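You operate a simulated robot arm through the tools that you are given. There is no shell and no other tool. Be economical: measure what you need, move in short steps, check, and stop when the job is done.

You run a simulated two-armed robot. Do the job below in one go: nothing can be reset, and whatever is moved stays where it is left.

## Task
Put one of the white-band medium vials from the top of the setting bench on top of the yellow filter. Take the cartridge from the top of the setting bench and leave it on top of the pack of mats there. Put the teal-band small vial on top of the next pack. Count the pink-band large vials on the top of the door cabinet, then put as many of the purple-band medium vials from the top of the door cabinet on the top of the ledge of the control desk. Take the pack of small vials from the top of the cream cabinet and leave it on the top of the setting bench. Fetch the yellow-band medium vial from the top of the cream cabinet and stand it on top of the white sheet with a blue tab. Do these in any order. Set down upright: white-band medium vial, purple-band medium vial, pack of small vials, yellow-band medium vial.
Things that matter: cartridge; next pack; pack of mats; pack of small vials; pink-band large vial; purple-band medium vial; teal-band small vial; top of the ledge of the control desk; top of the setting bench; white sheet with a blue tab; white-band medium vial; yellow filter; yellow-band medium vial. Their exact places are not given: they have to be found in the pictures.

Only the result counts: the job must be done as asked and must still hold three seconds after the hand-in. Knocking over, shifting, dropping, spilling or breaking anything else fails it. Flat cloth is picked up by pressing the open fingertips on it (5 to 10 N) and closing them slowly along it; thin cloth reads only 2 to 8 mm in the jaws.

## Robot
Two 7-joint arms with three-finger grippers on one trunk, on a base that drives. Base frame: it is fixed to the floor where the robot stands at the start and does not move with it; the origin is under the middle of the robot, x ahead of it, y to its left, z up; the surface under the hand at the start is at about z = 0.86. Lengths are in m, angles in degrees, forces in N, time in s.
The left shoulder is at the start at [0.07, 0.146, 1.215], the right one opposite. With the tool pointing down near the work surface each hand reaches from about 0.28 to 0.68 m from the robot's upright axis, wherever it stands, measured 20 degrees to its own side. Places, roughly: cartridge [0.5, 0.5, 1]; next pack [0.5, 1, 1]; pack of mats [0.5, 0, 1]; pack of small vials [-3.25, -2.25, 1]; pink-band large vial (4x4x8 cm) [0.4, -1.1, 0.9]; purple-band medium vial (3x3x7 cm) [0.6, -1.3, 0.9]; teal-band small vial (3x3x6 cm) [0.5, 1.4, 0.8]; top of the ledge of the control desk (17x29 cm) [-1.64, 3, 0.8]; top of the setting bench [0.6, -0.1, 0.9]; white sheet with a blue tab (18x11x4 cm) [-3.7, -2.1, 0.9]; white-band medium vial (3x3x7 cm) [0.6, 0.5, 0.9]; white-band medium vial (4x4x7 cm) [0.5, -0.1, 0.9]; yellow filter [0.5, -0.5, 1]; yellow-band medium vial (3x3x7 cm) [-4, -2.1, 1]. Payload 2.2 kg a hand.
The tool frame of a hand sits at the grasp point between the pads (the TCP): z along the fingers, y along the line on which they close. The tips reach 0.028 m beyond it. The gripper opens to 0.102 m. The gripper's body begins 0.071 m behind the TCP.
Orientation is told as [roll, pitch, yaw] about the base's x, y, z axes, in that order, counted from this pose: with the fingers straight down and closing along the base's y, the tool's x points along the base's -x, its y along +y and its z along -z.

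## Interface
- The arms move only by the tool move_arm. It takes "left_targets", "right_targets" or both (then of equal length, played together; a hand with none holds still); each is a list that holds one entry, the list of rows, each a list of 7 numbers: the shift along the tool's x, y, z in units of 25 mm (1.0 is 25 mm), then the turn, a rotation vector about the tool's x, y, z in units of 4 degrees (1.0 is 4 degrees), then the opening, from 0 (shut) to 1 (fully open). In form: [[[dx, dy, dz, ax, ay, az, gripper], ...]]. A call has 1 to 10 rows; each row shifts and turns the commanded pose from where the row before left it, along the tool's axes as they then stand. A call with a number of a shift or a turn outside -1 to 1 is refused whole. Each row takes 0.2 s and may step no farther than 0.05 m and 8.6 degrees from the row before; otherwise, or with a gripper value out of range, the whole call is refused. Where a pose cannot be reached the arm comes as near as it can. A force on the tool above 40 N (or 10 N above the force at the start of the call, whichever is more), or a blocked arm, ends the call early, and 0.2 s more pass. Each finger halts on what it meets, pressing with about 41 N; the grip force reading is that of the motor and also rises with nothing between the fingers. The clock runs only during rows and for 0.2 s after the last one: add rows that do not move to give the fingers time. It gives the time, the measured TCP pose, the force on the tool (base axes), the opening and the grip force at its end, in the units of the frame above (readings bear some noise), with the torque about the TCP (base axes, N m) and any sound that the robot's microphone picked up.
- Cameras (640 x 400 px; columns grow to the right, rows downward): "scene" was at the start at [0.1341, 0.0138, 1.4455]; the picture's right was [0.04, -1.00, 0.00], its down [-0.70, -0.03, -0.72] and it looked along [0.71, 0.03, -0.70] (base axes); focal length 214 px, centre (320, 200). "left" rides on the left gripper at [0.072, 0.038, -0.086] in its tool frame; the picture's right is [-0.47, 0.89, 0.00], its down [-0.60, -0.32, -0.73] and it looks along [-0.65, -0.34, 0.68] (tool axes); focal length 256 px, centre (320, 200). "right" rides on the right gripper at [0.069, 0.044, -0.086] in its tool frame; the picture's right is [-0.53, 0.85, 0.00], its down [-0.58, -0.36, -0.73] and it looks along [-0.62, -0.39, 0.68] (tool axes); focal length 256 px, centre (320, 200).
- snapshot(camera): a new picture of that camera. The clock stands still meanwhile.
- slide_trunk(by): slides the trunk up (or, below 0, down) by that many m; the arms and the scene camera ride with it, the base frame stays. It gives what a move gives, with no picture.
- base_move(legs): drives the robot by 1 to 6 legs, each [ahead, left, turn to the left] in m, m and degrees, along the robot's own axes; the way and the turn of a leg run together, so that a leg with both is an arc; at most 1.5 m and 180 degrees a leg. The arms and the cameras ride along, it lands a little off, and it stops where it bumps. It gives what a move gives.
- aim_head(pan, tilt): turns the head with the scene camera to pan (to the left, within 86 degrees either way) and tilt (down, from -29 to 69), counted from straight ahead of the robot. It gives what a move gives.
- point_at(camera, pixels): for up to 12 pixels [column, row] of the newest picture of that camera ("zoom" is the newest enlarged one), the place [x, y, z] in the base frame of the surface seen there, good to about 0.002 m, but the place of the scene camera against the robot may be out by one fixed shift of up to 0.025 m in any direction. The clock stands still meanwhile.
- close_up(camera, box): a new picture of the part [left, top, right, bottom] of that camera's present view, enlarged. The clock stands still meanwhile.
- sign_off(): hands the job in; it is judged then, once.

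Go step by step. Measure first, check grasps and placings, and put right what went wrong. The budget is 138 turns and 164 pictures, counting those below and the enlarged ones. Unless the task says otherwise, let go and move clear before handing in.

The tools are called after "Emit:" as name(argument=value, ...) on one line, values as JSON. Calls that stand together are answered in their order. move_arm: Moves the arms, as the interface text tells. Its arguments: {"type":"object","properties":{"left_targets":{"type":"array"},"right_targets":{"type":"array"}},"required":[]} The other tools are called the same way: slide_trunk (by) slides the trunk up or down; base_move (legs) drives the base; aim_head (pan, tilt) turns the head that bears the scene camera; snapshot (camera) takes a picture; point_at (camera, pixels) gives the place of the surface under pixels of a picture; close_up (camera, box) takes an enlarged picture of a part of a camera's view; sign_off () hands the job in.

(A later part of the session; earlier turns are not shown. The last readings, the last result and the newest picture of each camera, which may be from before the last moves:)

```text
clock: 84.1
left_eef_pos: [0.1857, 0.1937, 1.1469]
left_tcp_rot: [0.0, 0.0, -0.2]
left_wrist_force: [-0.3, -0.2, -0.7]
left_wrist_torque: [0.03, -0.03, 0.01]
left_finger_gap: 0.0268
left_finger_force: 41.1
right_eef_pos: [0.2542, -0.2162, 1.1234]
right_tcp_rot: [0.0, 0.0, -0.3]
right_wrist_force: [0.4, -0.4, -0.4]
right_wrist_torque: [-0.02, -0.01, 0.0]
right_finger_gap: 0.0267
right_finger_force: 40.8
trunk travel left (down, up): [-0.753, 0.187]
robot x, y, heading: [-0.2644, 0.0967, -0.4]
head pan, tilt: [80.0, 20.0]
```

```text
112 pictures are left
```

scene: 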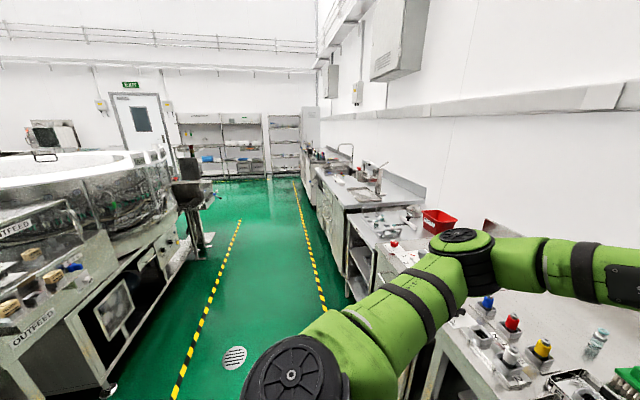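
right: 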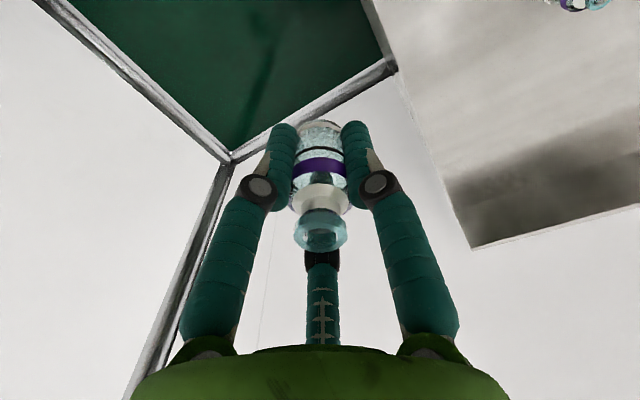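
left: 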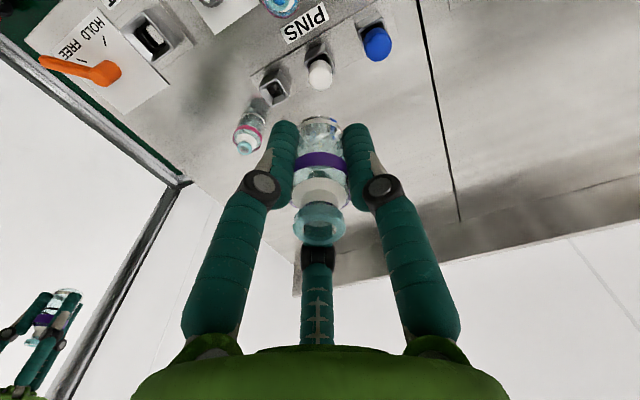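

The corridor runs left; a big machine stands behind-left, and a dark console is around (190,185). Measure key points.

Emit:
point_at(camera="scene", pixels=[[190, 190], [208, 183], [200, 240], [180, 270], [100, 375], [60, 240], [160, 200], [235, 350], [235, 225], [300, 210], [185, 170], [110, 290]])

Emit:
close_up(camera="scene", box=[120, 100, 280, 270])

Emit:
close_up(camera="scene", box=[300, 130, 492, 260])

```text
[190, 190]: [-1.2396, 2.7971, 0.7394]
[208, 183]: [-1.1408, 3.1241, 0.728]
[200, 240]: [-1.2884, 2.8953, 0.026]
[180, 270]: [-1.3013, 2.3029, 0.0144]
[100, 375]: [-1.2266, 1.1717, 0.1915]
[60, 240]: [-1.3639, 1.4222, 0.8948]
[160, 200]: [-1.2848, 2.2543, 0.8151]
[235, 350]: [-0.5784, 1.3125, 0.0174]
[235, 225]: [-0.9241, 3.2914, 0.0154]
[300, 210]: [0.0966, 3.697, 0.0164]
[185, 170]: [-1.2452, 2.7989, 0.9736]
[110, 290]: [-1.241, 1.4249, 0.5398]
```

```text
2.35 times, centred on (200, 185) of scene
```

zoom: 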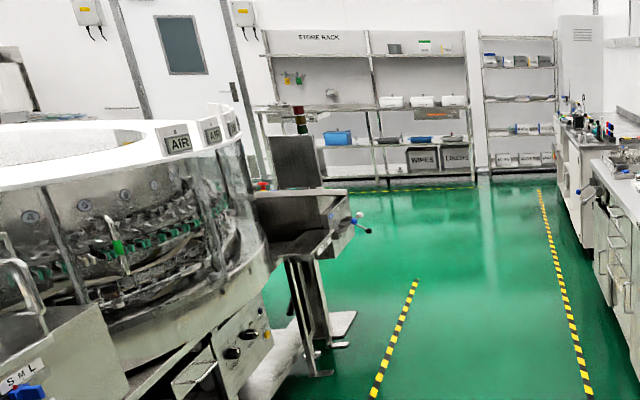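

```text
3.08 times, centred on (396, 195) of scene
```

zoom: 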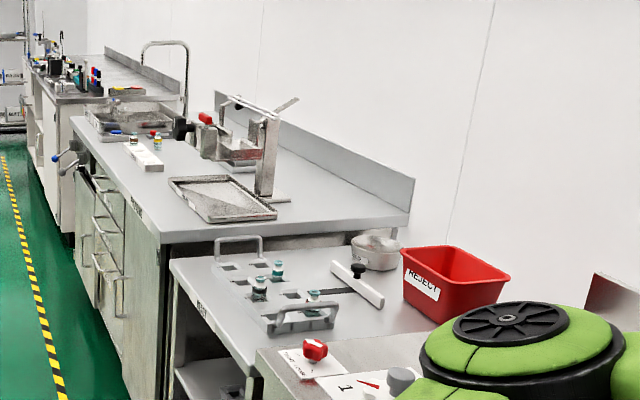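

The console with a tray is near (-1.24…, 2.8–3.1). Drive to about (-0.6,1.4), turn left 90°, and look.

Emit:
base_move(legs=[[-0.3, 1.3, 0], [0, 0, 90]])

Emit:
aim_head(pan=25, tilt=25)

Emit:
snapshot(camera="scene")

```text
clock: 94.7
left_eef_pos: [-0.6673, 1.8757, 1.1471]
left_tcp_rot: [0.0, 0.0, 90.2]
left_wrist_force: [0.4, 0.9, 0.6]
left_wrist_torque: [0.01, -0.02, -0.02]
left_finger_gap: 0.0267
left_finger_force: 41.4
right_eef_pos: [-0.257, 1.946, 1.1246]
right_tcp_rot: [0.0, -0.1, 90.1]
right_wrist_force: [0.2, 0.3, -0.3]
right_wrist_torque: [-0.01, -0.01, 0.01]
right_finger_gap: 0.0268
right_finger_force: 41.2
trunk travel left (down, up): [-0.753, 0.187]
robot x, y, heading: [-0.5707, 1.4208, 90.1]
head pan, tilt: [80.0, 20.0]
```

```text
clock: 96.0
left_eef_pos: [-0.6671, 1.8761, 1.1464]
left_tcp_rot: [0.0, 0.0, 90.3]
left_wrist_force: [0.2, 0.3, -0.3]
left_wrist_torque: [0.01, -0.01, 0.01]
left_finger_gap: 0.0266
left_finger_force: 40.7
right_eef_pos: [-0.2564, 1.9465, 1.1247]
right_tcp_rot: [0.0, 0.0, 90.1]
right_wrist_force: [-0.1, 0.4, 0.4]
right_wrist_torque: [-0.02, -0.01, -0.02]
right_finger_gap: 0.0269
right_finger_force: 41.2
trunk travel left (down, up): [-0.753, 0.187]
robot x, y, heading: [-0.5685, 1.4224, 89.9]
head pan, tilt: [25.0, 25.0]
```

```text
109 pictures are left
```

scene: 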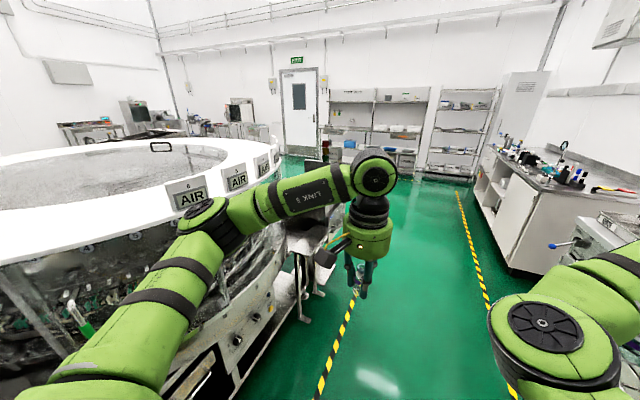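

Drive ahead along the corridor 1.1 m and look left at the desk.

Emit:
base_move(legs=[[1.2, -0.1, 0]])

Emit:
aim_head(pan=62, tilt=30)

Emit:
snapshot(camera="scene")

```text
clock: 102.0
left_eef_pos: [-0.5448, 3.0651, 1.1467]
left_tcp_rot: [0.0, 0.0, 88.9]
left_wrist_force: [-0.7, -0.2, 0.3]
left_wrist_torque: [-0.03, -0.02, 0.01]
left_finger_gap: 0.0269
left_finger_force: 40.4
right_eef_pos: [-0.1328, 3.1264, 1.1247]
right_tcp_rot: [0.0, -0.1, 88.8]
right_wrist_force: [-0.5, 0.0, 0.3]
right_wrist_torque: [0.01, -0.01, -0.02]
right_finger_gap: 0.0265
right_finger_force: 41.2
trunk travel left (down, up): [-0.753, 0.187]
robot x, y, heading: [-0.4546, 2.6121, 88.5]
head pan, tilt: [25.0, 25.0]
```

```text
clock: 103.0
left_eef_pos: [-0.545, 3.0654, 1.1473]
left_tcp_rot: [-0.1, 0.0, 88.8]
left_wrist_force: [-0.3, 0.6, -0.3]
left_wrist_torque: [-0.01, 0.03, 0.01]
left_finger_gap: 0.0269
left_finger_force: 40.9
right_eef_pos: [-0.1321, 3.1253, 1.1243]
right_tcp_rot: [0.1, 0.0, 88.8]
right_wrist_force: [0.4, -0.2, 0.2]
right_wrist_torque: [-0.03, -0.02, 0.01]
right_finger_gap: 0.0268
right_finger_force: 41.0
trunk travel left (down, up): [-0.753, 0.187]
robot x, y, heading: [-0.4562, 2.6125, 88.6]
head pan, tilt: [62.0, 30.0]
```

```text
108 pictures are left
```

scene: 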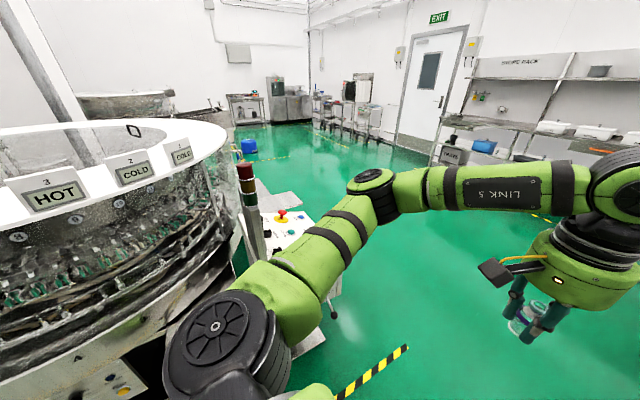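

The desk's control panel shows at (285,225) behind the arm. Measure it and zoom.

Emit:
close_up(camera="scene", box=[225, 150, 355, 260])

Emit:
point_at(camera="scene", pixels=[[270, 225], [290, 240], [300, 222], [283, 215], [312, 225], [268, 205], [340, 280], [247, 200], [262, 240], [275, 195], [330, 300]])

```text
3.64 times, centred on (290, 205) of scene
```

zoom: 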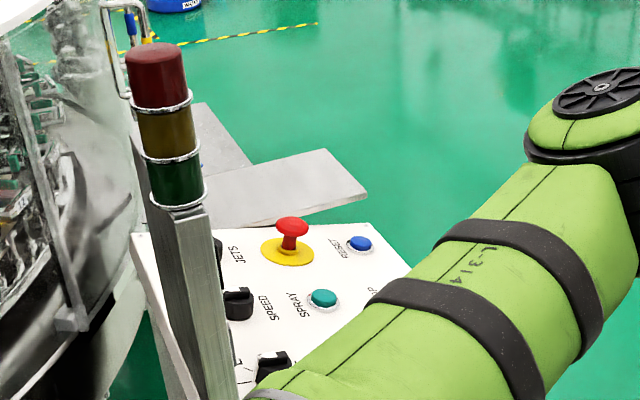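

```text
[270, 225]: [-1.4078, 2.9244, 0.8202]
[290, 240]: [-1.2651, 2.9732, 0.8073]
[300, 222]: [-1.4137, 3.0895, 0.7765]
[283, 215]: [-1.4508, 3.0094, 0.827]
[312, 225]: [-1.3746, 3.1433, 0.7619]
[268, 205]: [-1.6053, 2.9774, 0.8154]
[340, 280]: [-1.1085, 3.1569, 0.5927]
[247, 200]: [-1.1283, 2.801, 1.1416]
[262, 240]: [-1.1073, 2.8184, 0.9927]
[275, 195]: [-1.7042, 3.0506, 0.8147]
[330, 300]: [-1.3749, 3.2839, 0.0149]
```

The ledge lies at about x -1.64, y 3.0, z 0.8, beside the panel; the desk faces +y. Drive round to its +y side and turn to face it.

Emit:
base_move(legs=[[1.2, 0, 0], [0, 1.15, 0], [0, 0, -178.5]])

Emit:
aim_head(pan=0, tilt=42)

Emit:
snapshot(camera="scene")

```text
clock: 121.8
left_eef_pos: [-1.4694, 3.3764, 1.1471]
left_tcp_rot: [0.1, -0.1, -90.5]
left_wrist_force: [-0.2, 0.0, 0.2]
left_wrist_torque: [0.02, 0.04, 0.0]
left_finger_gap: 0.0268
left_finger_force: 40.8
right_eef_pos: [-1.8794, 3.3123, 1.1241]
right_tcp_rot: [0.0, 0.0, -90.6]
right_wrist_force: [0.8, -0.1, 0.5]
right_wrist_torque: [-0.03, -0.03, -0.01]
right_finger_gap: 0.0267
right_finger_force: 41.1
trunk travel left (down, up): [-0.753, 0.187]
robot x, y, heading: [-1.561, 3.8325, -90.6]
head pan, tilt: [62.0, 30.0]
```

```text
clock: 123.1
left_eef_pos: [-1.469, 3.3774, 1.1471]
left_tcp_rot: [-0.1, -0.1, -90.5]
left_wrist_force: [-0.5, -0.3, -1.0]
left_wrist_torque: [-0.01, 0.02, 0.02]
left_finger_gap: 0.0267
left_finger_force: 40.7
right_eef_pos: [-1.8808, 3.3116, 1.1251]
right_tcp_rot: [-0.1, -0.1, -90.5]
right_wrist_force: [0.2, -0.1, -0.3]
right_wrist_torque: [0.01, 0.0, 0.02]
right_finger_gap: 0.0268
right_finger_force: 40.9
trunk travel left (down, up): [-0.753, 0.187]
robot x, y, heading: [-1.5604, 3.8305, -90.7]
head pan, tilt: [0.0, 42.0]
```

```text
106 pictures are left
```

scene: 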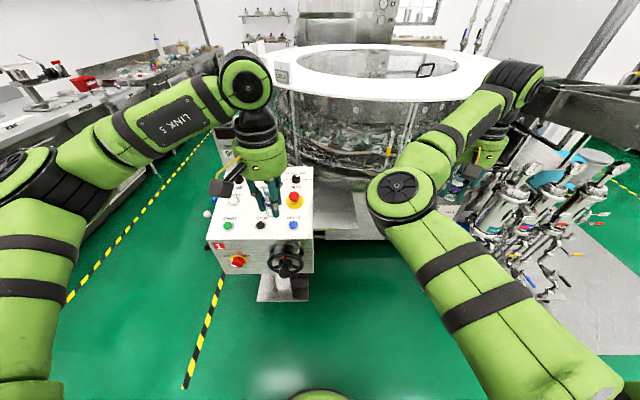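

The grey ledge is right of the panel at about (345,205). Zoom and measure.

Emit:
close_up(camera="scene", box=[270, 150, 446, 260])

Emit:
point_at(camera="zoom", pixels=[[180, 170], [200, 230], [260, 170], [260, 250], [320, 200], [350, 250], [385, 300], [300, 300], [225, 290], [270, 145]])

Emit:
point_at(camera="scene", pixels=[[480, 210], [520, 190], [500, 240], [470, 195], [540, 245]])

```text
3.64 times, centred on (358, 205) of scene
```

zoom: 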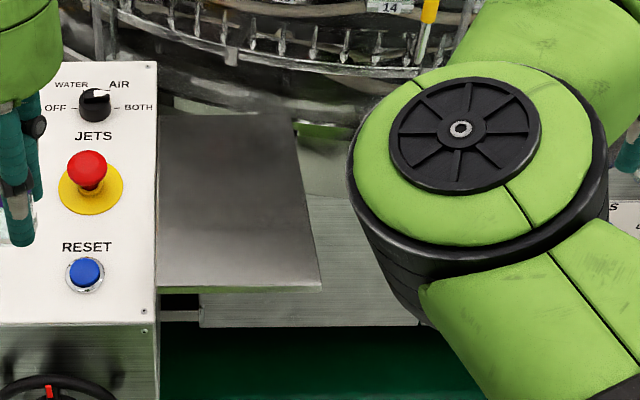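

```text
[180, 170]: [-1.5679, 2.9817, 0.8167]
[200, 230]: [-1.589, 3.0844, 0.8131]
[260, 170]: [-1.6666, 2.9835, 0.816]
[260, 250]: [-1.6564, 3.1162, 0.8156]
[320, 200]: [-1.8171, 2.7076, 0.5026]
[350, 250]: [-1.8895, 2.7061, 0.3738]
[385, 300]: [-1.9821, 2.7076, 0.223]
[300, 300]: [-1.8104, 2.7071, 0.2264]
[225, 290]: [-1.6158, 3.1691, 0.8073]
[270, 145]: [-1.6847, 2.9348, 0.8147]
```

```text
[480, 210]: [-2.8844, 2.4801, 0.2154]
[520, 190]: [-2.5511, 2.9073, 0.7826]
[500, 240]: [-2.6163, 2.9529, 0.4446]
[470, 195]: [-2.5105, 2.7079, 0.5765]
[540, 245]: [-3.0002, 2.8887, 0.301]
```

The ledge spans x≈-1.55…-1.72, y≈2.90…3.17, z≈0.80 and is empty. Move in ahead 0.25 and right 0.08.

Emit:
base_move(legs=[[0.25, -0.08, 0.6]])

Emit:
snapshot(camera="left")

Emit:
snapshot(camera="right")

```text
clock: 125.0
left_eef_pos: [-1.5486, 3.1331, 1.1472]
left_tcp_rot: [-0.1, -0.1, -90.2]
left_wrist_force: [0.3, 0.0, 0.1]
left_wrist_torque: [-0.02, -0.02, 0.02]
left_finger_gap: 0.027
left_finger_force: 40.8
right_eef_pos: [-1.9585, 3.0665, 1.1249]
right_tcp_rot: [0.0, -0.1, -90.4]
right_wrist_force: [-0.3, 0.7, 0.1]
right_wrist_torque: [-0.02, 0.01, 0.01]
right_finger_gap: 0.0268
right_finger_force: 41.1
trunk travel left (down, up): [-0.753, 0.187]
robot x, y, heading: [-1.6461, 3.5854, -90.6]
head pan, tilt: [0.0, 42.0]
```

```text
104 pictures are left
```

left: 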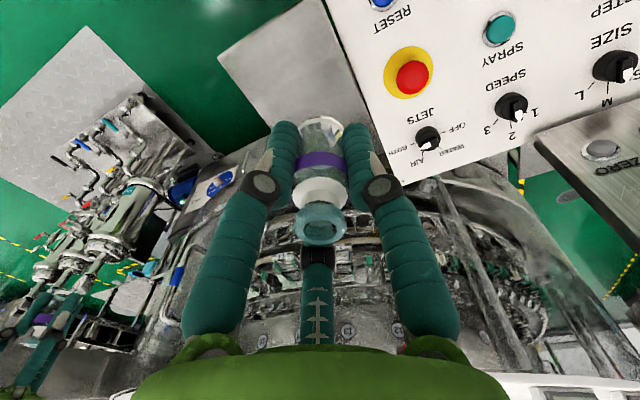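

```text
103 pictures are left
```

right: 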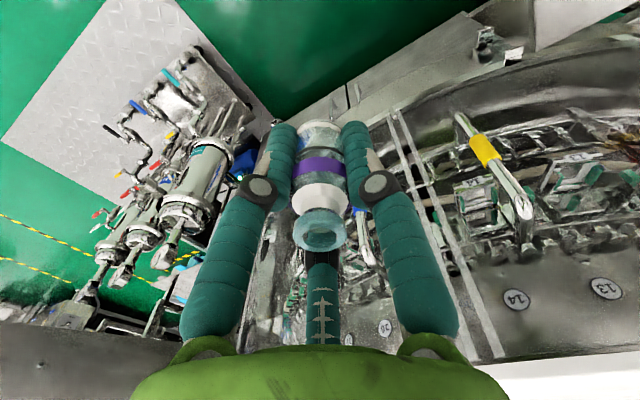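

Measure the ledge surface from the left hand camera, around (290,75).

Emit:
point_at(camera="left", pixels=[[225, 58], [318, 5], [335, 40], [265, 118], [280, 60], [355, 95], [300, 100], [372, 150], [270, 128], [345, 60], [410, 75]])

```text
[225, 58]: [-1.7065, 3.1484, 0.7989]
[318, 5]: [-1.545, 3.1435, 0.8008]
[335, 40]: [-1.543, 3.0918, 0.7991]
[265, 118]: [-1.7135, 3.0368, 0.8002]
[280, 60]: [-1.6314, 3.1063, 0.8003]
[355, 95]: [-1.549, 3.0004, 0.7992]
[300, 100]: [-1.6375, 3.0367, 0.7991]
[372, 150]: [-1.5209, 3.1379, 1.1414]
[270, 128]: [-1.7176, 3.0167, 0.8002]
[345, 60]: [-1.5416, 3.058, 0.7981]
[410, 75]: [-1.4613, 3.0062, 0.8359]
```

Ledge z=0.800, x -1.54…-1.715, y to 3.15. Move the left vial over (-1.585,3.03) and lower partway.

Emit:
move_arm(left_targets=[[[-0.7, -0.25, 0.5, 0, 0, 0, 0.15], [-0.7, -0.25, 0.9, 0, 0, 0, 0.15], [-0.7, -0.25, 0.9, 0, 0, 0, 0.15], [-0.7, -0.25, 0.9, 0, 0, 0, 0.15], [-0.7, -0.25, 0.9, 0, 0, 0, 0.15], [-0.6, -0.2, 0.9, 0, 0, 0, 0.15], [0, 0, 0.9, 0, 0, 0, 0.15], [0, 0, 0.9, 0, 0, 0, 0.15], [0, 0, 0.9, 0, 0, 0, 0.15], [0, 0, 0.9, 0, 0, 0, 0.15]]])

Emit:
move_arm(left_targets=[[[0, 0, 0.9, 0, 0, 0, 0.15], [0, 0, 0.9, 0, 0, 0, 0.15], [0, 0, 0.5, 0, 0, 0, 0.15], [0, 0, 0.4, 0, 0, 0, 0.15], [0, 0, 0, 0, 0, 0, 0.15]]])

Emit:
snapshot(camera="left")

```text
clock: 127.2
left_eef_pos: [-1.5838, 3.0306, 0.9308]
left_tcp_rot: [-0.2, 0.0, -90.1]
left_wrist_force: [0.4, 0.4, -1.1]
left_wrist_torque: [-0.02, 0.04, -0.03]
left_finger_gap: 0.0271
left_finger_force: 41.7
right_eef_pos: [-1.9597, 3.0651, 1.1241]
right_tcp_rot: [0.1, 0.0, -90.4]
right_wrist_force: [-0.1, -0.7, 0.3]
right_wrist_torque: [0.01, -0.03, -0.03]
right_finger_gap: 0.0267
right_finger_force: 40.9
trunk travel left (down, up): [-0.753, 0.187]
robot x, y, heading: [-1.6475, 3.5839, -90.5]
head pan, tilt: [0.0, 42.0]
```

```text
clock: 128.4
left_eef_pos: [-1.5836, 3.0289, 0.8643]
left_tcp_rot: [0.0, 0.0, -90.3]
left_wrist_force: [-0.3, -1.1, -0.1]
left_wrist_torque: [0.0, 0.01, 0.0]
left_finger_gap: 0.027
left_finger_force: 40.9
right_eef_pos: [-1.9581, 3.0654, 1.1252]
right_tcp_rot: [0.0, 0.0, -90.4]
right_wrist_force: [0.5, 0.4, 0.0]
right_wrist_torque: [-0.03, -0.02, -0.02]
right_finger_gap: 0.0266
right_finger_force: 40.9
trunk travel left (down, up): [-0.753, 0.187]
robot x, y, heading: [-1.6434, 3.5855, -90.3]
head pan, tilt: [0.0, 42.0]
```

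```text
102 pictures are left
```

left: 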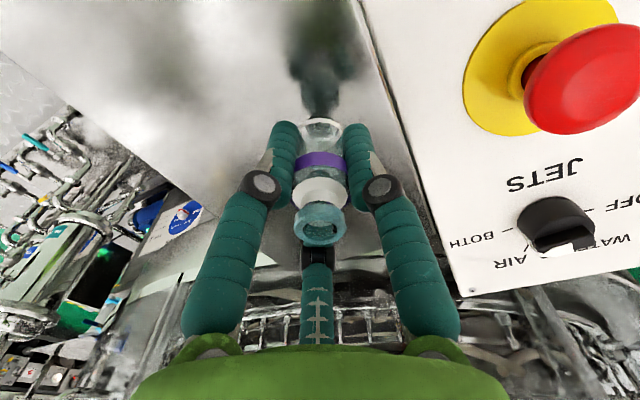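

Over the ledge, clear of the panel. Lower slowly to contact.

Emit:
move_arm(left_targets=[[[0, 0, 0.4, 0, 0, 0, 0.15], [0, 0, 0.3, 0, 0, 0, 0.15], [0, 0, 0.2, 0, 0, 0, 0.15], [0, 0, 0.1, 0, 0, 0, 0.15], [0, 0, 0.06, 0, 0, 0, 0.15], [0, 0, 0, 0, 0, 0, 0.15]]])

```text
clock: 129.8
left_eef_pos: [-1.5842, 3.0304, 0.8383]
left_tcp_rot: [-0.2, -0.1, -90.1]
left_wrist_force: [0.1, 0.5, 3.4]
left_wrist_torque: [-0.01, -0.03, -0.02]
left_finger_gap: 0.0269
left_finger_force: 41.1
right_eef_pos: [-1.9602, 3.0657, 1.1245]
right_tcp_rot: [0.0, 0.0, -90.4]
right_wrist_force: [-0.6, -0.5, -0.6]
right_wrist_torque: [0.02, 0.02, 0.0]
right_finger_gap: 0.0269
right_finger_force: 40.5
trunk travel left (down, up): [-0.753, 0.187]
robot x, y, heading: [-1.6434, 3.5834, -90.5]
head pan, tilt: [0.0, 42.0]
```

Contact. Release, rise, and pull back.

Emit:
move_arm(left_targets=[[[0, 0, 0, 0, 0, 0, 0.3], [0, 0, 0, 0, 0, 0, 0.38], [0, 0, 0, 0, 0, 0, 0.45], [0, 0, 0, 0, 0, 0, 0.45], [0, 0, -0.6, 0, 0, 0, 0.45], [0, 0, -0.9, 0, 0, 0, 0.45], [0, 0, -0.9, 0, 0, 0, 0.45], [0, 0, -0.9, 0, 0, 0, 0.45], [0, 0, -0.9, 0, 0, 0, 0.45], [0, 0, -0.9, 0, 0, 0, 0.45]]])

Emit:
move_arm(left_targets=[[[0, 0.5, -0.9, 0, 0, 0, 0.45], [0, 0.9, -0.9, 0, 0, 0, 0.45], [0.5, 0.9, -0.9, 0, 0, 0, 0.45], [0.5, 0.9, -0.9, 0, 0, 0, 0.45], [0.5, 0.9, -0.9, 0, 0, 0, 1], [0.5, 0.9, -0.6, 0, 0, 0, 1], [0, 0.9, 0, 0, 0, 0, 1], [0, 0.9, 0, 0, 0, 0, 1], [0, 0, 0, 0, 0, 0, 1]]])

Emit:
snapshot(camera="scene")

```text
clock: 132.0
left_eef_pos: [-1.5876, 3.0305, 0.9659]
left_tcp_rot: [0.0, 0.1, -90.2]
left_wrist_force: [0.1, 0.5, -0.1]
left_wrist_torque: [-0.03, -0.01, -0.02]
left_finger_gap: 0.0459
left_finger_force: 0.1
right_eef_pos: [-1.9595, 3.0656, 1.1253]
right_tcp_rot: [0.1, 0.0, -90.5]
right_wrist_force: [0.2, 0.5, 0.1]
right_wrist_torque: [-0.02, 0.03, 0.02]
right_finger_gap: 0.0268
right_finger_force: 40.5
trunk travel left (down, up): [-0.753, 0.187]
robot x, y, heading: [-1.6434, 3.5842, -90.2]
head pan, tilt: [0.0, 42.0]
```

```text
clock: 134.0
left_eef_pos: [-1.4148, 3.0822, 1.0939]
left_tcp_rot: [0.0, 0.0, -90.2]
left_wrist_force: [0.0, 0.8, -0.2]
left_wrist_torque: [0.01, -0.02, 0.02]
left_finger_gap: 0.102
left_finger_force: 0.1
right_eef_pos: [-1.9616, 3.0662, 1.1242]
right_tcp_rot: [0.0, 0.0, -90.4]
right_wrist_force: [0.3, -0.2, -0.4]
right_wrist_torque: [0.0, -0.02, -0.03]
right_finger_gap: 0.0267
right_finger_force: 41.2
trunk travel left (down, up): [-0.753, 0.187]
robot x, y, heading: [-1.6438, 3.5835, -90.3]
head pan, tilt: [0.0, 42.0]
```

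```text
101 pictures are left
```

scene: 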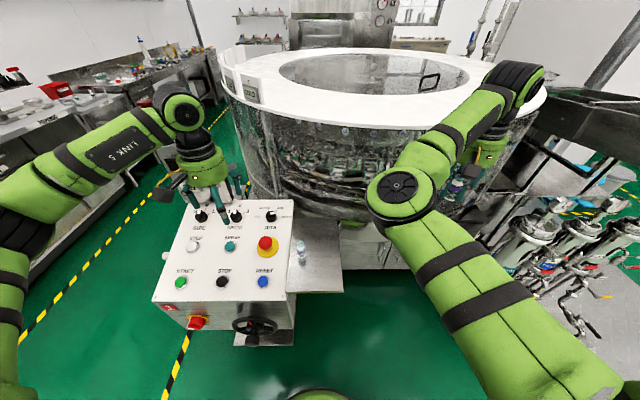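

The vial stands on the ledge at (301,252). Now bring the right hand sideways to over (-1.66,3.09).

Emit:
move_arm(right_targets=[[[0.2, 0.9, 0.3, 0, 0, 0, 0.15], [0.2, 0.95, 0.3, 0, 0, 0, 0.15], [0.2, 0.95, 0, 0, 0, 0, 0.15], [0, 0.95, 0, 0, 0, 0, 0.15], [0, 0.95, 0, 0, 0, 0, 0.15], [0, 0.95, 0, 0, 0, 0, 0.15], [0, 0.95, 0, 0, 0, 0, 0.15], [0, 0.95, 0, 0, 0, 0, 0.15], [0, 0.95, 0, 0, 0, 0, 0.15], [0, 0.95, 0, 0, 0, 0, 0.15]]])

```text
clock: 136.2
left_eef_pos: [-1.4146, 3.0814, 1.0937]
left_tcp_rot: [0.0, 0.0, -90.2]
left_wrist_force: [-0.3, -0.8, 0.1]
left_wrist_torque: [0.01, 0.02, 0.03]
left_finger_gap: 0.1018
left_finger_force: 0.1
right_eef_pos: [-1.8108, 2.976, 1.1172]
right_tcp_rot: [0.0, 0.0, -90.4]
right_wrist_force: [-1.2, 0.5, -0.5]
right_wrist_torque: [0.0, 0.03, 0.0]
right_finger_gap: 0.0265
right_finger_force: 40.7
right hand out of reach, approached as far as the arm can: row 1, 2, 3, 4, 5, 6, 7, 8, 9, 10
trunk travel left (down, up): [-0.753, 0.187]
robot x, y, heading: [-1.6469, 3.5851, -90.3]
head pan, tilt: [0.0, 42.0]
```

The right arm is against a reach limit at that height. Lower it (reach is better low) and see where it goes.

Emit:
move_arm(right_targets=[[[0, 0, 0.8, 0, 0, 0, 0.15], [0, 0, 0.8, 0, 0, 0, 0.15], [0, 0, 0.8, 0, 0, 0, 0.15], [0, 0, 0.6, 0, 0, 0, 0.15], [0, 0, 0, 0, 0, 0, 0.15]]])

Emit:
snapshot(camera="scene")

```text
clock: 137.4
left_eef_pos: [-1.4144, 3.0821, 1.0946]
left_tcp_rot: [0.0, 0.0, -90.2]
left_wrist_force: [0.6, 0.4, -0.2]
left_wrist_torque: [-0.02, -0.04, 0.0]
left_finger_gap: 0.1019
left_finger_force: 0.1
right_eef_pos: [-1.8131, 2.976, 1.0425]
right_tcp_rot: [0.0, -0.1, -90.3]
right_wrist_force: [0.2, -0.4, -1.2]
right_wrist_torque: [0.01, 0.01, -0.02]
right_finger_gap: 0.0269
right_finger_force: 41.5
trunk travel left (down, up): [-0.753, 0.187]
robot x, y, heading: [-1.6426, 3.5818, -90.3]
head pan, tilt: [0.0, 42.0]
```

```text
100 pictures are left
```

scene: 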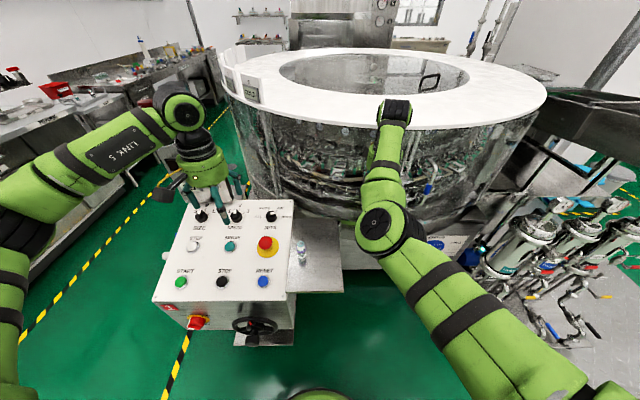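

The commanded pose follows the measured one. Now shift back and sideways toward (-1.66,3.09) at z 1.04.

Emit:
move_arm(right_targets=[[[0.7, 0, 0, 0, 0, 0, 0.15], [0.7, 0.3, 0, 0, 0, 0, 0.15], [0.7, 0.8, 0, 0, 0, 0, 0.15], [0.7, 0.8, 0, 0, 0, 0, 0.15], [0.7, 0.8, 0, 0, 0, 0, 0.15], [0.7, 0.8, 0, 0, 0, 0, 0.15], [0.4, 0.8, 0, 0, 0, 0, 0.15], [0, 0.8, 0, 0, 0, 0, 0.15], [0, 0.8, 0, 0, 0, 0, 0.15], [0, 0, 0, 0, 0, 0, 0.15]]])

Emit:
snapshot(camera="right")

```text
clock: 139.6
left_eef_pos: [-1.4157, 3.0813, 1.093]
left_tcp_rot: [0.0, 0.0, -90.3]
left_wrist_force: [-0.4, -0.3, 0.1]
left_wrist_torque: [-0.02, -0.01, 0.0]
left_finger_gap: 0.1017
left_finger_force: 0.1
right_eef_pos: [-1.7713, 2.9804, 1.028]
right_tcp_rot: [0.1, 0.0, -90.3]
right_wrist_force: [-0.1, 0.4, 0.1]
right_wrist_torque: [0.03, -0.01, -0.03]
right_finger_gap: 0.0266
right_finger_force: 41.2
right hand out of reach, approached as far as the arm can: row 1, 2, 3, 4, 5, 6, 7, 8, 9
trunk travel left (down, up): [-0.753, 0.187]
robot x, y, heading: [-1.6457, 3.5814, -90.4]
head pan, tilt: [0.0, 42.0]
```

```text
99 pictures are left
```

right: 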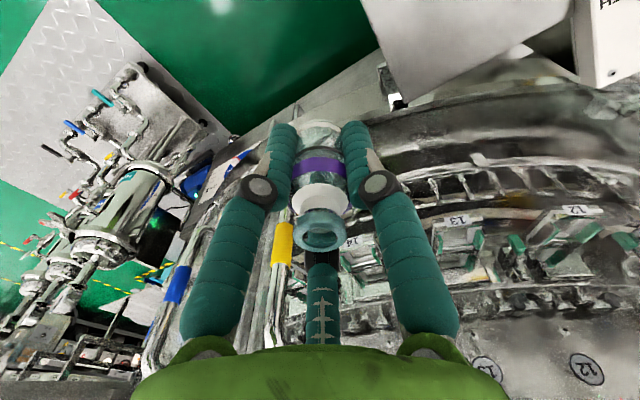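

The right arm can't fold further, so I'll let the base bring the hand over the ledge: back 0.095, left 0.105.

Emit:
base_move(legs=[[-0.095, 0.106, 0]])

Emit:
snapshot(camera="right")

```text
clock: 140.9
left_eef_pos: [-1.3117, 3.1746, 1.0917]
left_tcp_rot: [0.0, 0.1, -90.3]
left_wrist_force: [-0.5, -0.7, 0.8]
left_wrist_torque: [0.0, -0.03, 0.01]
left_finger_gap: 0.1019
left_finger_force: 0.0
right_eef_pos: [-1.6667, 3.0738, 1.0261]
right_tcp_rot: [0.1, 0.0, -90.4]
right_wrist_force: [0.3, -0.6, -0.6]
right_wrist_torque: [0.0, -0.01, 0.02]
right_finger_gap: 0.0266
right_finger_force: 40.4
trunk travel left (down, up): [-0.753, 0.187]
robot x, y, heading: [-1.5383, 3.6753, -90.3]
head pan, tilt: [0.0, 42.0]
```

```text
98 pictures are left
```

right: 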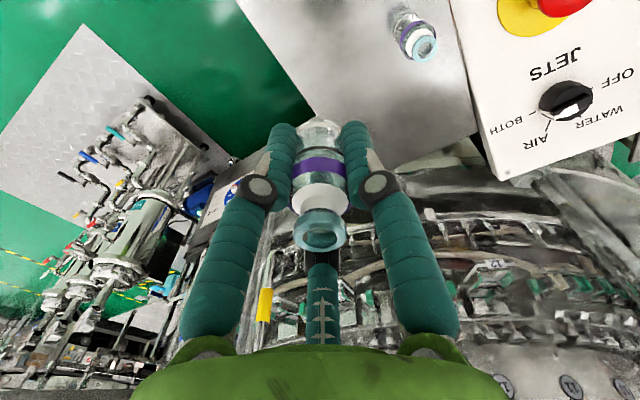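

Over the ledge, with the first vial at (415,40). Descend most of the way.

Emit:
move_arm(right_targets=[[[0, 0, 0.8, 0, 0, 0, 0.15], [0, 0, 0.9, 0, 0, 0, 0.15], [0, 0, 0.9, 0, 0, 0, 0.15], [0, 0, 0.9, 0, 0, 0, 0.15], [0, 0, 0.9, 0, 0, 0, 0.15], [0, 0, 0.9, 0, 0, 0, 0.15], [0, 0, 0.9, 0, 0, 0, 0.15], [0, 0, 0.4, 0, 0, 0, 0.15], [0, 0, 0, 0, 0, 0, 0.15]]])

Emit:
snapshot(camera="right")

```text
clock: 142.9
left_eef_pos: [-1.3104, 3.1761, 1.0924]
left_tcp_rot: [0.0, 0.0, -90.2]
left_wrist_force: [0.5, 0.0, -0.8]
left_wrist_torque: [-0.01, 0.02, -0.04]
left_finger_gap: 0.1022
left_finger_force: 0.0
right_eef_pos: [-1.667, 3.0746, 0.863]
right_tcp_rot: [0.1, 0.0, -90.2]
right_wrist_force: [0.4, -0.7, -0.2]
right_wrist_torque: [-0.01, -0.03, 0.04]
right_finger_gap: 0.0268
right_finger_force: 41.7
trunk travel left (down, up): [-0.753, 0.187]
robot x, y, heading: [-1.5399, 3.6801, -90.5]
head pan, tilt: [0.0, 42.0]
```

```text
97 pictures are left
```

right: 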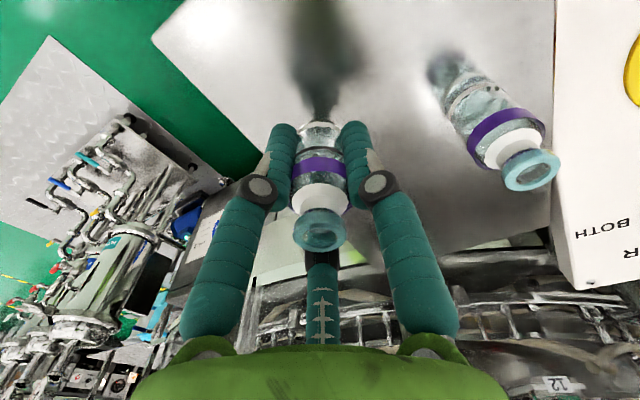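

Emit:
move_arm(right_targets=[[[0, 0, 0.5, 0, 0, 0, 0.15], [0, 0, 0.35, 0, 0, 0, 0.15], [0, 0, 0.2, 0, 0, 0, 0.15], [0, 0, 0.1, 0, 0, 0, 0.15], [0, 0, 0.05, 0, 0, 0, 0.15], [0, 0, 0, 0, 0, 0, 0.15]]])

```text
clock: 144.3
left_eef_pos: [-1.3096, 3.1772, 1.0938]
left_tcp_rot: [-0.1, -0.1, -90.3]
left_wrist_force: [-0.1, 0.0, -1.3]
left_wrist_torque: [0.0, 0.03, -0.03]
left_finger_gap: 0.1018
left_finger_force: 0.1
right_eef_pos: [-1.6684, 3.0743, 0.8359]
right_tcp_rot: [0.1, -0.4, -90.2]
right_wrist_force: [0.4, -2.1, 10.2]
right_wrist_torque: [-0.01, -0.02, 0.04]
right_finger_gap: 0.0267
right_finger_force: 40.9
trunk travel left (down, up): [-0.753, 0.187]
robot x, y, heading: [-1.5392, 3.6767, -90.8]
head pan, tilt: [0.0, 42.0]
```

Contact (+10 N). Release and rise.

Emit:
move_arm(right_targets=[[[0, 0, -0.03, 0, 0, 0, 0.3], [0, 0, 0, 0, 0, 0, 0.38], [0, 0, 0, 0, 0, 0, 0.5], [0, 0, 0, 0, 0, 0, 0.5], [0, 0, -0.6, 0, 0, 0, 0.5], [0, 0, -0.9, 0, 0, 0, 0.5], [0, 0, -0.9, 0, 0, 0, 0.5], [0, 0, -0.9, 0, 0, 0, 0.5], [0, 0, -0.9, 0, 0, 0, 0.5], [0, 0, -0.9, 0, 0, 0, 0.5]]])

Emit:
move_arm(right_targets=[[[0, 0, -0.9, 0, 0, 0, 0.5], [0, 0, -0.9, 0, 0, 0, 0.5], [0, 0, -0.9, 0, 0, 0, 0.5], [0, 0, 0, 0, 0, 0, 1]]])

Emit:
snapshot(camera="right")

Emit:
snapshot(camera="scene")

```text
clock: 146.5
left_eef_pos: [-1.3091, 3.1763, 1.0933]
left_tcp_rot: [0.1, 0.0, -90.3]
left_wrist_force: [-0.6, -0.1, -0.7]
left_wrist_torque: [0.01, -0.01, -0.02]
left_finger_gap: 0.1019
left_finger_force: 0.1
right_eef_pos: [-1.6682, 3.0752, 0.9629]
right_tcp_rot: [-0.1, -0.1, -90.5]
right_wrist_force: [-0.3, 0.1, 0.3]
right_wrist_torque: [0.01, -0.02, -0.01]
right_finger_gap: 0.0512
right_finger_force: 0.0
right hand out of reach, approached as far as the arm can: row 5
trunk travel left (down, up): [-0.753, 0.187]
robot x, y, heading: [-1.5364, 3.6764, -90.5]
head pan, tilt: [0.0, 42.0]
```

```text
clock: 147.5
left_eef_pos: [-1.3101, 3.1755, 1.0932]
left_tcp_rot: [-0.1, 0.1, -90.4]
left_wrist_force: [0.1, 0.9, 0.0]
left_wrist_torque: [-0.01, 0.03, 0.0]
left_finger_gap: 0.1021
left_finger_force: 0.0
right_eef_pos: [-1.6685, 3.0737, 1.0288]
right_tcp_rot: [0.0, 0.0, -90.4]
right_wrist_force: [0.1, 0.1, 0.1]
right_wrist_torque: [-0.03, 0.03, -0.01]
right_finger_gap: 0.1021
right_finger_force: 0.1
trunk travel left (down, up): [-0.753, 0.187]
robot x, y, heading: [-1.5373, 3.6779, -90.6]
head pan, tilt: [0.0, 42.0]
```

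```text
96 pictures are left
```

right: 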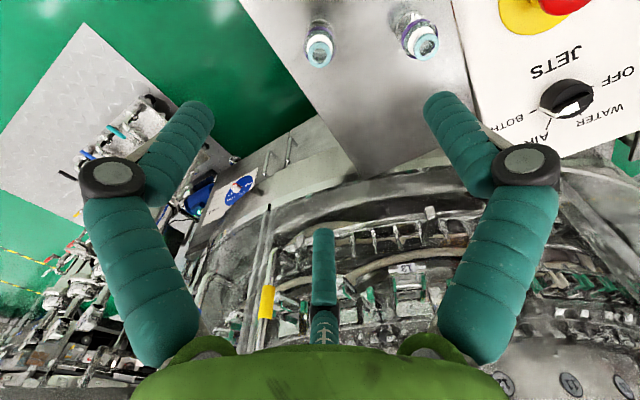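

```text
95 pictures are left
```

scene: 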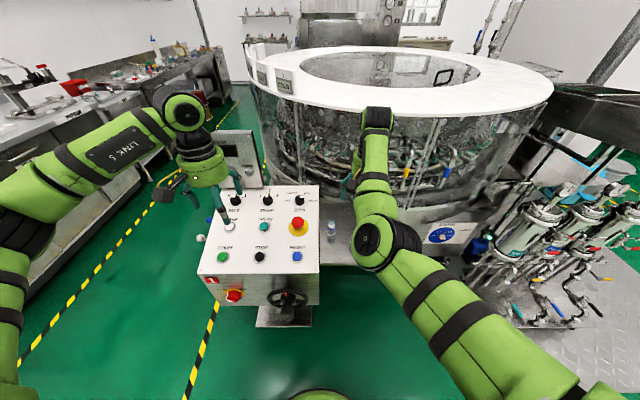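

Both purple vials stand on the ledge. Now drive back down the corridor to face the table with the teal-band vial near (0.5,1.4).

Emit:
base_move(legs=[[-0.3, 0, 0], [0, 1.05, 0.5], [1.3, 0, 0], [1.4, 0, 0], [0, 0, 90]])

Emit:
aim_head(pan=0, tilt=35)

Emit:
snapshot(camera="scene")

```text
clock: 171.1
left_eef_pos: [0.0882, 1.5465, 1.0923]
left_tcp_rot: [0.1, 0.0, 3.7]
left_wrist_force: [-0.9, 0.9, -0.4]
left_wrist_torque: [0.01, 0.03, -0.02]
left_finger_gap: 0.1018
left_finger_force: 0.1
right_eef_pos: [0.2163, 1.1974, 1.0294]
right_tcp_rot: [0.0, 0.0, 3.6]
right_wrist_force: [0.0, 0.7, 0.5]
right_wrist_torque: [-0.01, -0.02, 0.03]
right_finger_gap: 0.1019
right_finger_force: 0.2
trunk travel left (down, up): [-0.753, 0.187]
robot x, y, heading: [-0.3989, 1.284, 3.5]
head pan, tilt: [0.0, 42.0]
```

```text
clock: 171.8
left_eef_pos: [0.0879, 1.5479, 1.0943]
left_tcp_rot: [0.0, -0.1, 3.8]
left_wrist_force: [-0.1, 0.2, -0.2]
left_wrist_torque: [-0.01, -0.01, 0.01]
left_finger_gap: 0.102
left_finger_force: 0.1
right_eef_pos: [0.2158, 1.1953, 1.0289]
right_tcp_rot: [0.0, 0.1, 3.8]
right_wrist_force: [0.7, 1.0, -0.3]
right_wrist_torque: [-0.02, 0.01, 0.0]
right_finger_gap: 0.1019
right_finger_force: 0.1
trunk travel left (down, up): [-0.753, 0.187]
robot x, y, heading: [-0.3956, 1.284, 3.5]
head pan, tilt: [0.0, 35.0]
```

```text
94 pictures are left
```

scene: 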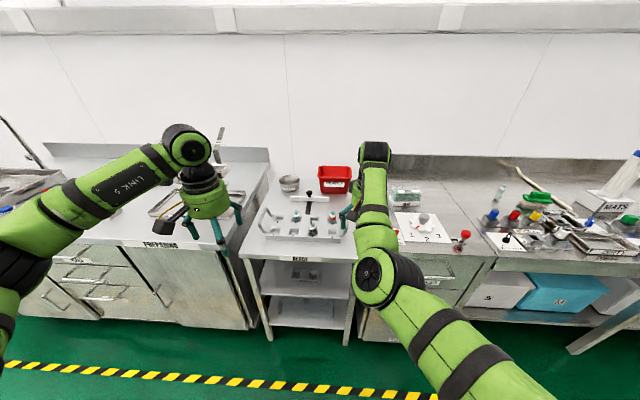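

Zoom into the vial tray (305,215) and the pack at (405,195).

Emit:
close_up(camera="scene", box=[245, 160, 445, 285])

Emit:
point_at(camera="zoom", pixels=[[160, 180], [160, 195], [215, 205], [290, 175], [295, 190], [510, 95], [460, 90], [560, 115], [500, 130], [200, 240], [560, 230]])

```text
3.20 times, centred on (345, 222) of scene
```

zoom: 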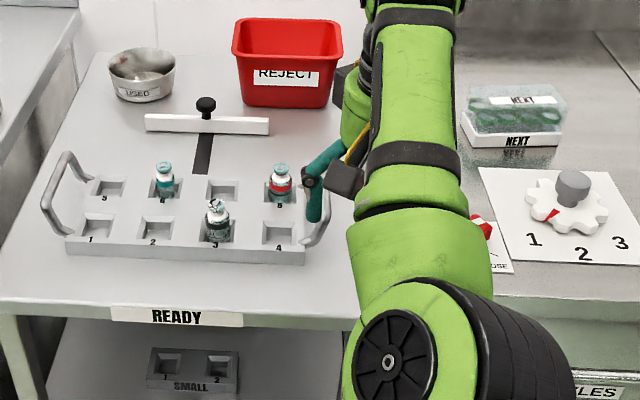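

```text
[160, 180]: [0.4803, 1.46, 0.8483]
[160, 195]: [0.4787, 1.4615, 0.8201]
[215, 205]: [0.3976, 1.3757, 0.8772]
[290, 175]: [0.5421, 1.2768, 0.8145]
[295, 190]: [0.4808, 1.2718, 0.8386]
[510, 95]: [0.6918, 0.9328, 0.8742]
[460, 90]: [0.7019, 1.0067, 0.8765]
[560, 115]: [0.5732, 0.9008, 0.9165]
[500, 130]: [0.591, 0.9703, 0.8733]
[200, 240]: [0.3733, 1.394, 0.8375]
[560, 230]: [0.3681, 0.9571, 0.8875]
```

NEXT pack is at (0.62,0.94); the teal-band vial is in slot 6 at about (0.48,1.46). First tuck the right hand back outward.

Emit:
move_arm(right_targets=[[[0, -0.9, -0.3, 0, 0, 0, 1], [0, -0.9, -0.5, 0, 0, 0, 1], [0, -0.9, -0.5, 0, 0, 0, 1], [0.2, -0.9, -0.5, 0, 0, 0, 1], [0.5, -0.9, -0.5, 0, 0, 0, 1], [0.7, -0.9, -0.5, 0, 0, 0, 1], [0.9, -0.9, -0.5, 0, 0, 0, 1], [0.9, -0.9, -0.5, 0, 0, 0, 1], [0.9, 0, -0.8, 0, 0, 0, 1], [0.9, 0, -0.8, 0, 0, 0, 1]]])

```text
clock: 174.0
left_eef_pos: [0.0874, 1.5464, 1.0938]
left_tcp_rot: [0.0, -0.1, 3.7]
left_wrist_force: [-0.2, -0.1, 0.6]
left_wrist_torque: [0.0, -0.03, 0.01]
left_finger_gap: 0.1018
left_finger_force: 0.1
right_eef_pos: [0.1132, 0.9851, 1.1581]
right_tcp_rot: [0.0, -0.1, 3.7]
right_wrist_force: [-0.4, 0.0, -0.7]
right_wrist_torque: [0.03, -0.04, -0.02]
right_finger_gap: 0.1018
right_finger_force: 0.0
right hand out of reach, approached as far as the arm can: row 7, 9, 10
trunk travel left (down, up): [-0.753, 0.187]
robot x, y, heading: [-0.3983, 1.2807, 3.5]
head pan, tilt: [0.0, 35.0]
```

Better. Continue raising it toward its starting pose, and drive the base ahead and correct the heading.

Emit:
move_arm(right_targets=[[[0, -0.3, -0.9, 0, 0, 0, 1], [0, -0.3, -0.9, 0, 0, 0, 1], [0, -0.3, -0.9, 0, 0, 0, 1], [0.5, 0, -0.9, 0, 0, 0, 1], [0.9, 0, 0, 0, 0, 0, 1], [0.9, 0, 0, 0, 0, 0, 1]]])

Emit:
base_move(legs=[[0.3, 0.02, -3.6]])

Emit:
snapshot(camera="left")

Emit:
snapshot(camera="scene")

```text
clock: 175.4
left_eef_pos: [0.0887, 1.5466, 1.0942]
left_tcp_rot: [-0.1, 0.0, 3.7]
left_wrist_force: [-1.5, -0.6, 0.1]
left_wrist_torque: [-0.02, -0.03, 0.0]
left_finger_gap: 0.1018
left_finger_force: 0.1
right_eef_pos: [0.0571, 0.9575, 1.25]
right_tcp_rot: [-0.1, 0.0, 3.6]
right_wrist_force: [-0.6, -0.5, 0.7]
right_wrist_torque: [0.01, -0.01, 0.02]
right_finger_gap: 0.1022
right_finger_force: 0.0
trunk travel left (down, up): [-0.753, 0.187]
robot x, y, heading: [-0.3974, 1.2808, 3.5]
head pan, tilt: [0.0, 35.0]
```

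```text
clock: 177.5
left_eef_pos: [0.4018, 1.5488, 1.0943]
left_tcp_rot: [-0.1, 0.0, 0.4]
left_wrist_force: [-0.3, -0.4, 0.1]
left_wrist_torque: [0.0, -0.03, -0.03]
left_finger_gap: 0.1019
left_finger_force: 0.1
right_eef_pos: [0.3371, 0.962, 1.2506]
right_tcp_rot: [0.0, -0.1, 0.3]
right_wrist_force: [-0.7, -0.7, 0.9]
right_wrist_torque: [0.01, 0.0, 0.02]
right_finger_gap: 0.1022
right_finger_force: 0.0
trunk travel left (down, up): [-0.753, 0.187]
robot x, y, heading: [-0.0941, 1.3147, 0.1]
head pan, tilt: [0.0, 35.0]
```

```text
92 pictures are left
```

left: 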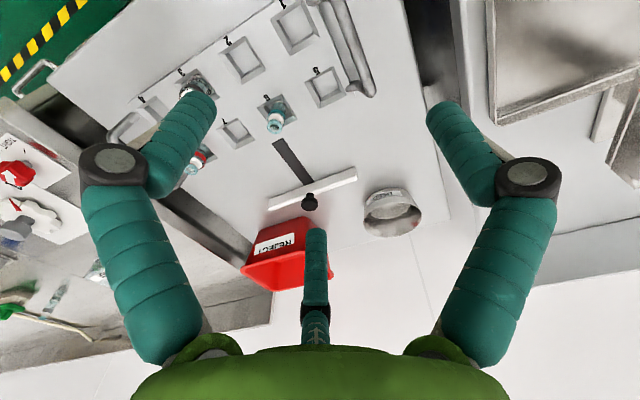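

```text
91 pictures are left
```

scene: 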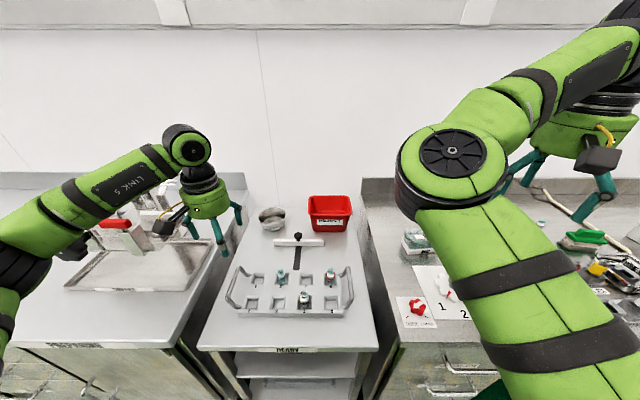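

Teal-band vial at left (275,118). Zoom and measure, including tray and slot surface.

Emit:
close_up(camera="left", box=[160, 60, 352, 190])

Emit:
point_at(camera="zoom", pixels=[[370, 205], [395, 210], [383, 222], [375, 180], [360, 185], [345, 150], [300, 120], [440, 150], [250, 245], [420, 185], [375, 150]])

```text
3.08 times, centred on (256, 125) of left
```

zoom: 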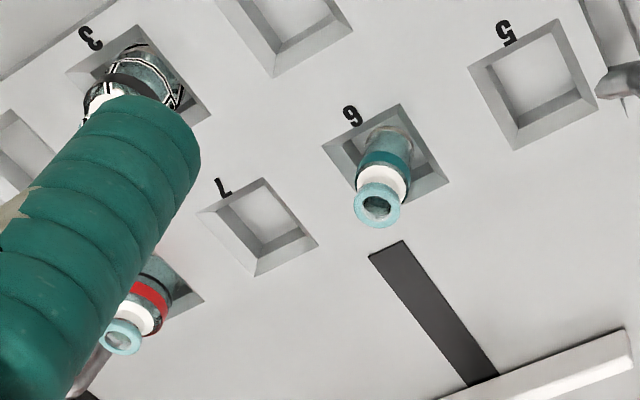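

```text
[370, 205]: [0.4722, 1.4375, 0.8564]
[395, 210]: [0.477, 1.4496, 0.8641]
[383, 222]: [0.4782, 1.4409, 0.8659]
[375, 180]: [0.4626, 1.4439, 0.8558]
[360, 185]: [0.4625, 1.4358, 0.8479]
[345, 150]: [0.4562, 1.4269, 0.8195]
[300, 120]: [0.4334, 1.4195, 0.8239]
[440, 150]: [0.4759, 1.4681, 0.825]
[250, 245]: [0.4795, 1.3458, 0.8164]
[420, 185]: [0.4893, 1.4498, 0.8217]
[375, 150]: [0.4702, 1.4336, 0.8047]
```

Teal vial top z≈0.866, tray top 0.824. Move above (0.47,1.444) for a closer look.

Emit:
move_arm(left_targets=[[[-0.5, -0.8, 0, 0, 0, 0, 1], [-0.5, -0.8, 0, 0, 0, 0, 1], [-0.5, -0.8, 0.8, 0, 0, 0, 1], [-0.5, -0.8, 0.8, 0, 0, 0, 1], [-0.5, -0.8, 0.8, 0, 0, 0, 0.65], [-0.2, -0.2, 0.8, 0, 0, 0, 0.65], [0, 0, 0.8, 0, 0, 0, 0.65], [0, 0, 0, 0, 0, 0, 0.65]]])

Emit:
close_up(camera="left", box=[240, 20, 400, 120])

Emit:
point_at(camera="zoom", pixels=[[260, 215], [380, 215], [320, 270], [320, 130], [290, 235], [350, 235], [320, 250], [280, 180], [360, 180], [320, 205]])

```text
clock: 179.3
left_eef_pos: [0.4715, 1.444, 0.993]
left_tcp_rot: [0.0, 0.0, 0.4]
left_wrist_force: [-0.9, 0.5, 0.1]
left_wrist_torque: [-0.02, -0.01, 0.03]
left_finger_gap: 0.0662
left_finger_force: 0.0
right_eef_pos: [0.3369, 0.9623, 1.2491]
right_tcp_rot: [0.0, 0.0, 0.2]
right_wrist_force: [0.0, -0.2, -0.5]
right_wrist_torque: [0.02, 0.01, -0.02]
right_finger_gap: 0.1019
right_finger_force: 0.0
trunk travel left (down, up): [-0.753, 0.187]
robot x, y, heading: [-0.0987, 1.3169, 0.4]
head pan, tilt: [0.0, 35.0]
```

```text
4.00 times, centred on (320, 70) of left
```

zoom: 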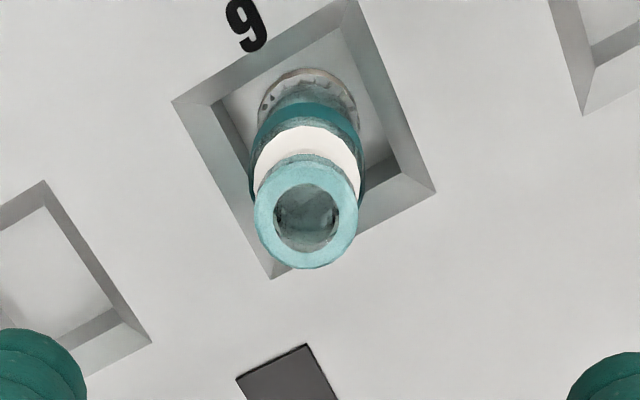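

```text
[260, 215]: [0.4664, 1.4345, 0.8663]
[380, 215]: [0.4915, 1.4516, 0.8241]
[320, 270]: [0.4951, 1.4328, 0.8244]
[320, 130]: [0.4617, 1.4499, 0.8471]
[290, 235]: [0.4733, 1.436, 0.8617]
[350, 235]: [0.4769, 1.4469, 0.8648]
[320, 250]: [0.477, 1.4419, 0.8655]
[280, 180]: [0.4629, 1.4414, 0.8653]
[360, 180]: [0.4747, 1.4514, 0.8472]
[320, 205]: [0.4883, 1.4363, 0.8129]
```

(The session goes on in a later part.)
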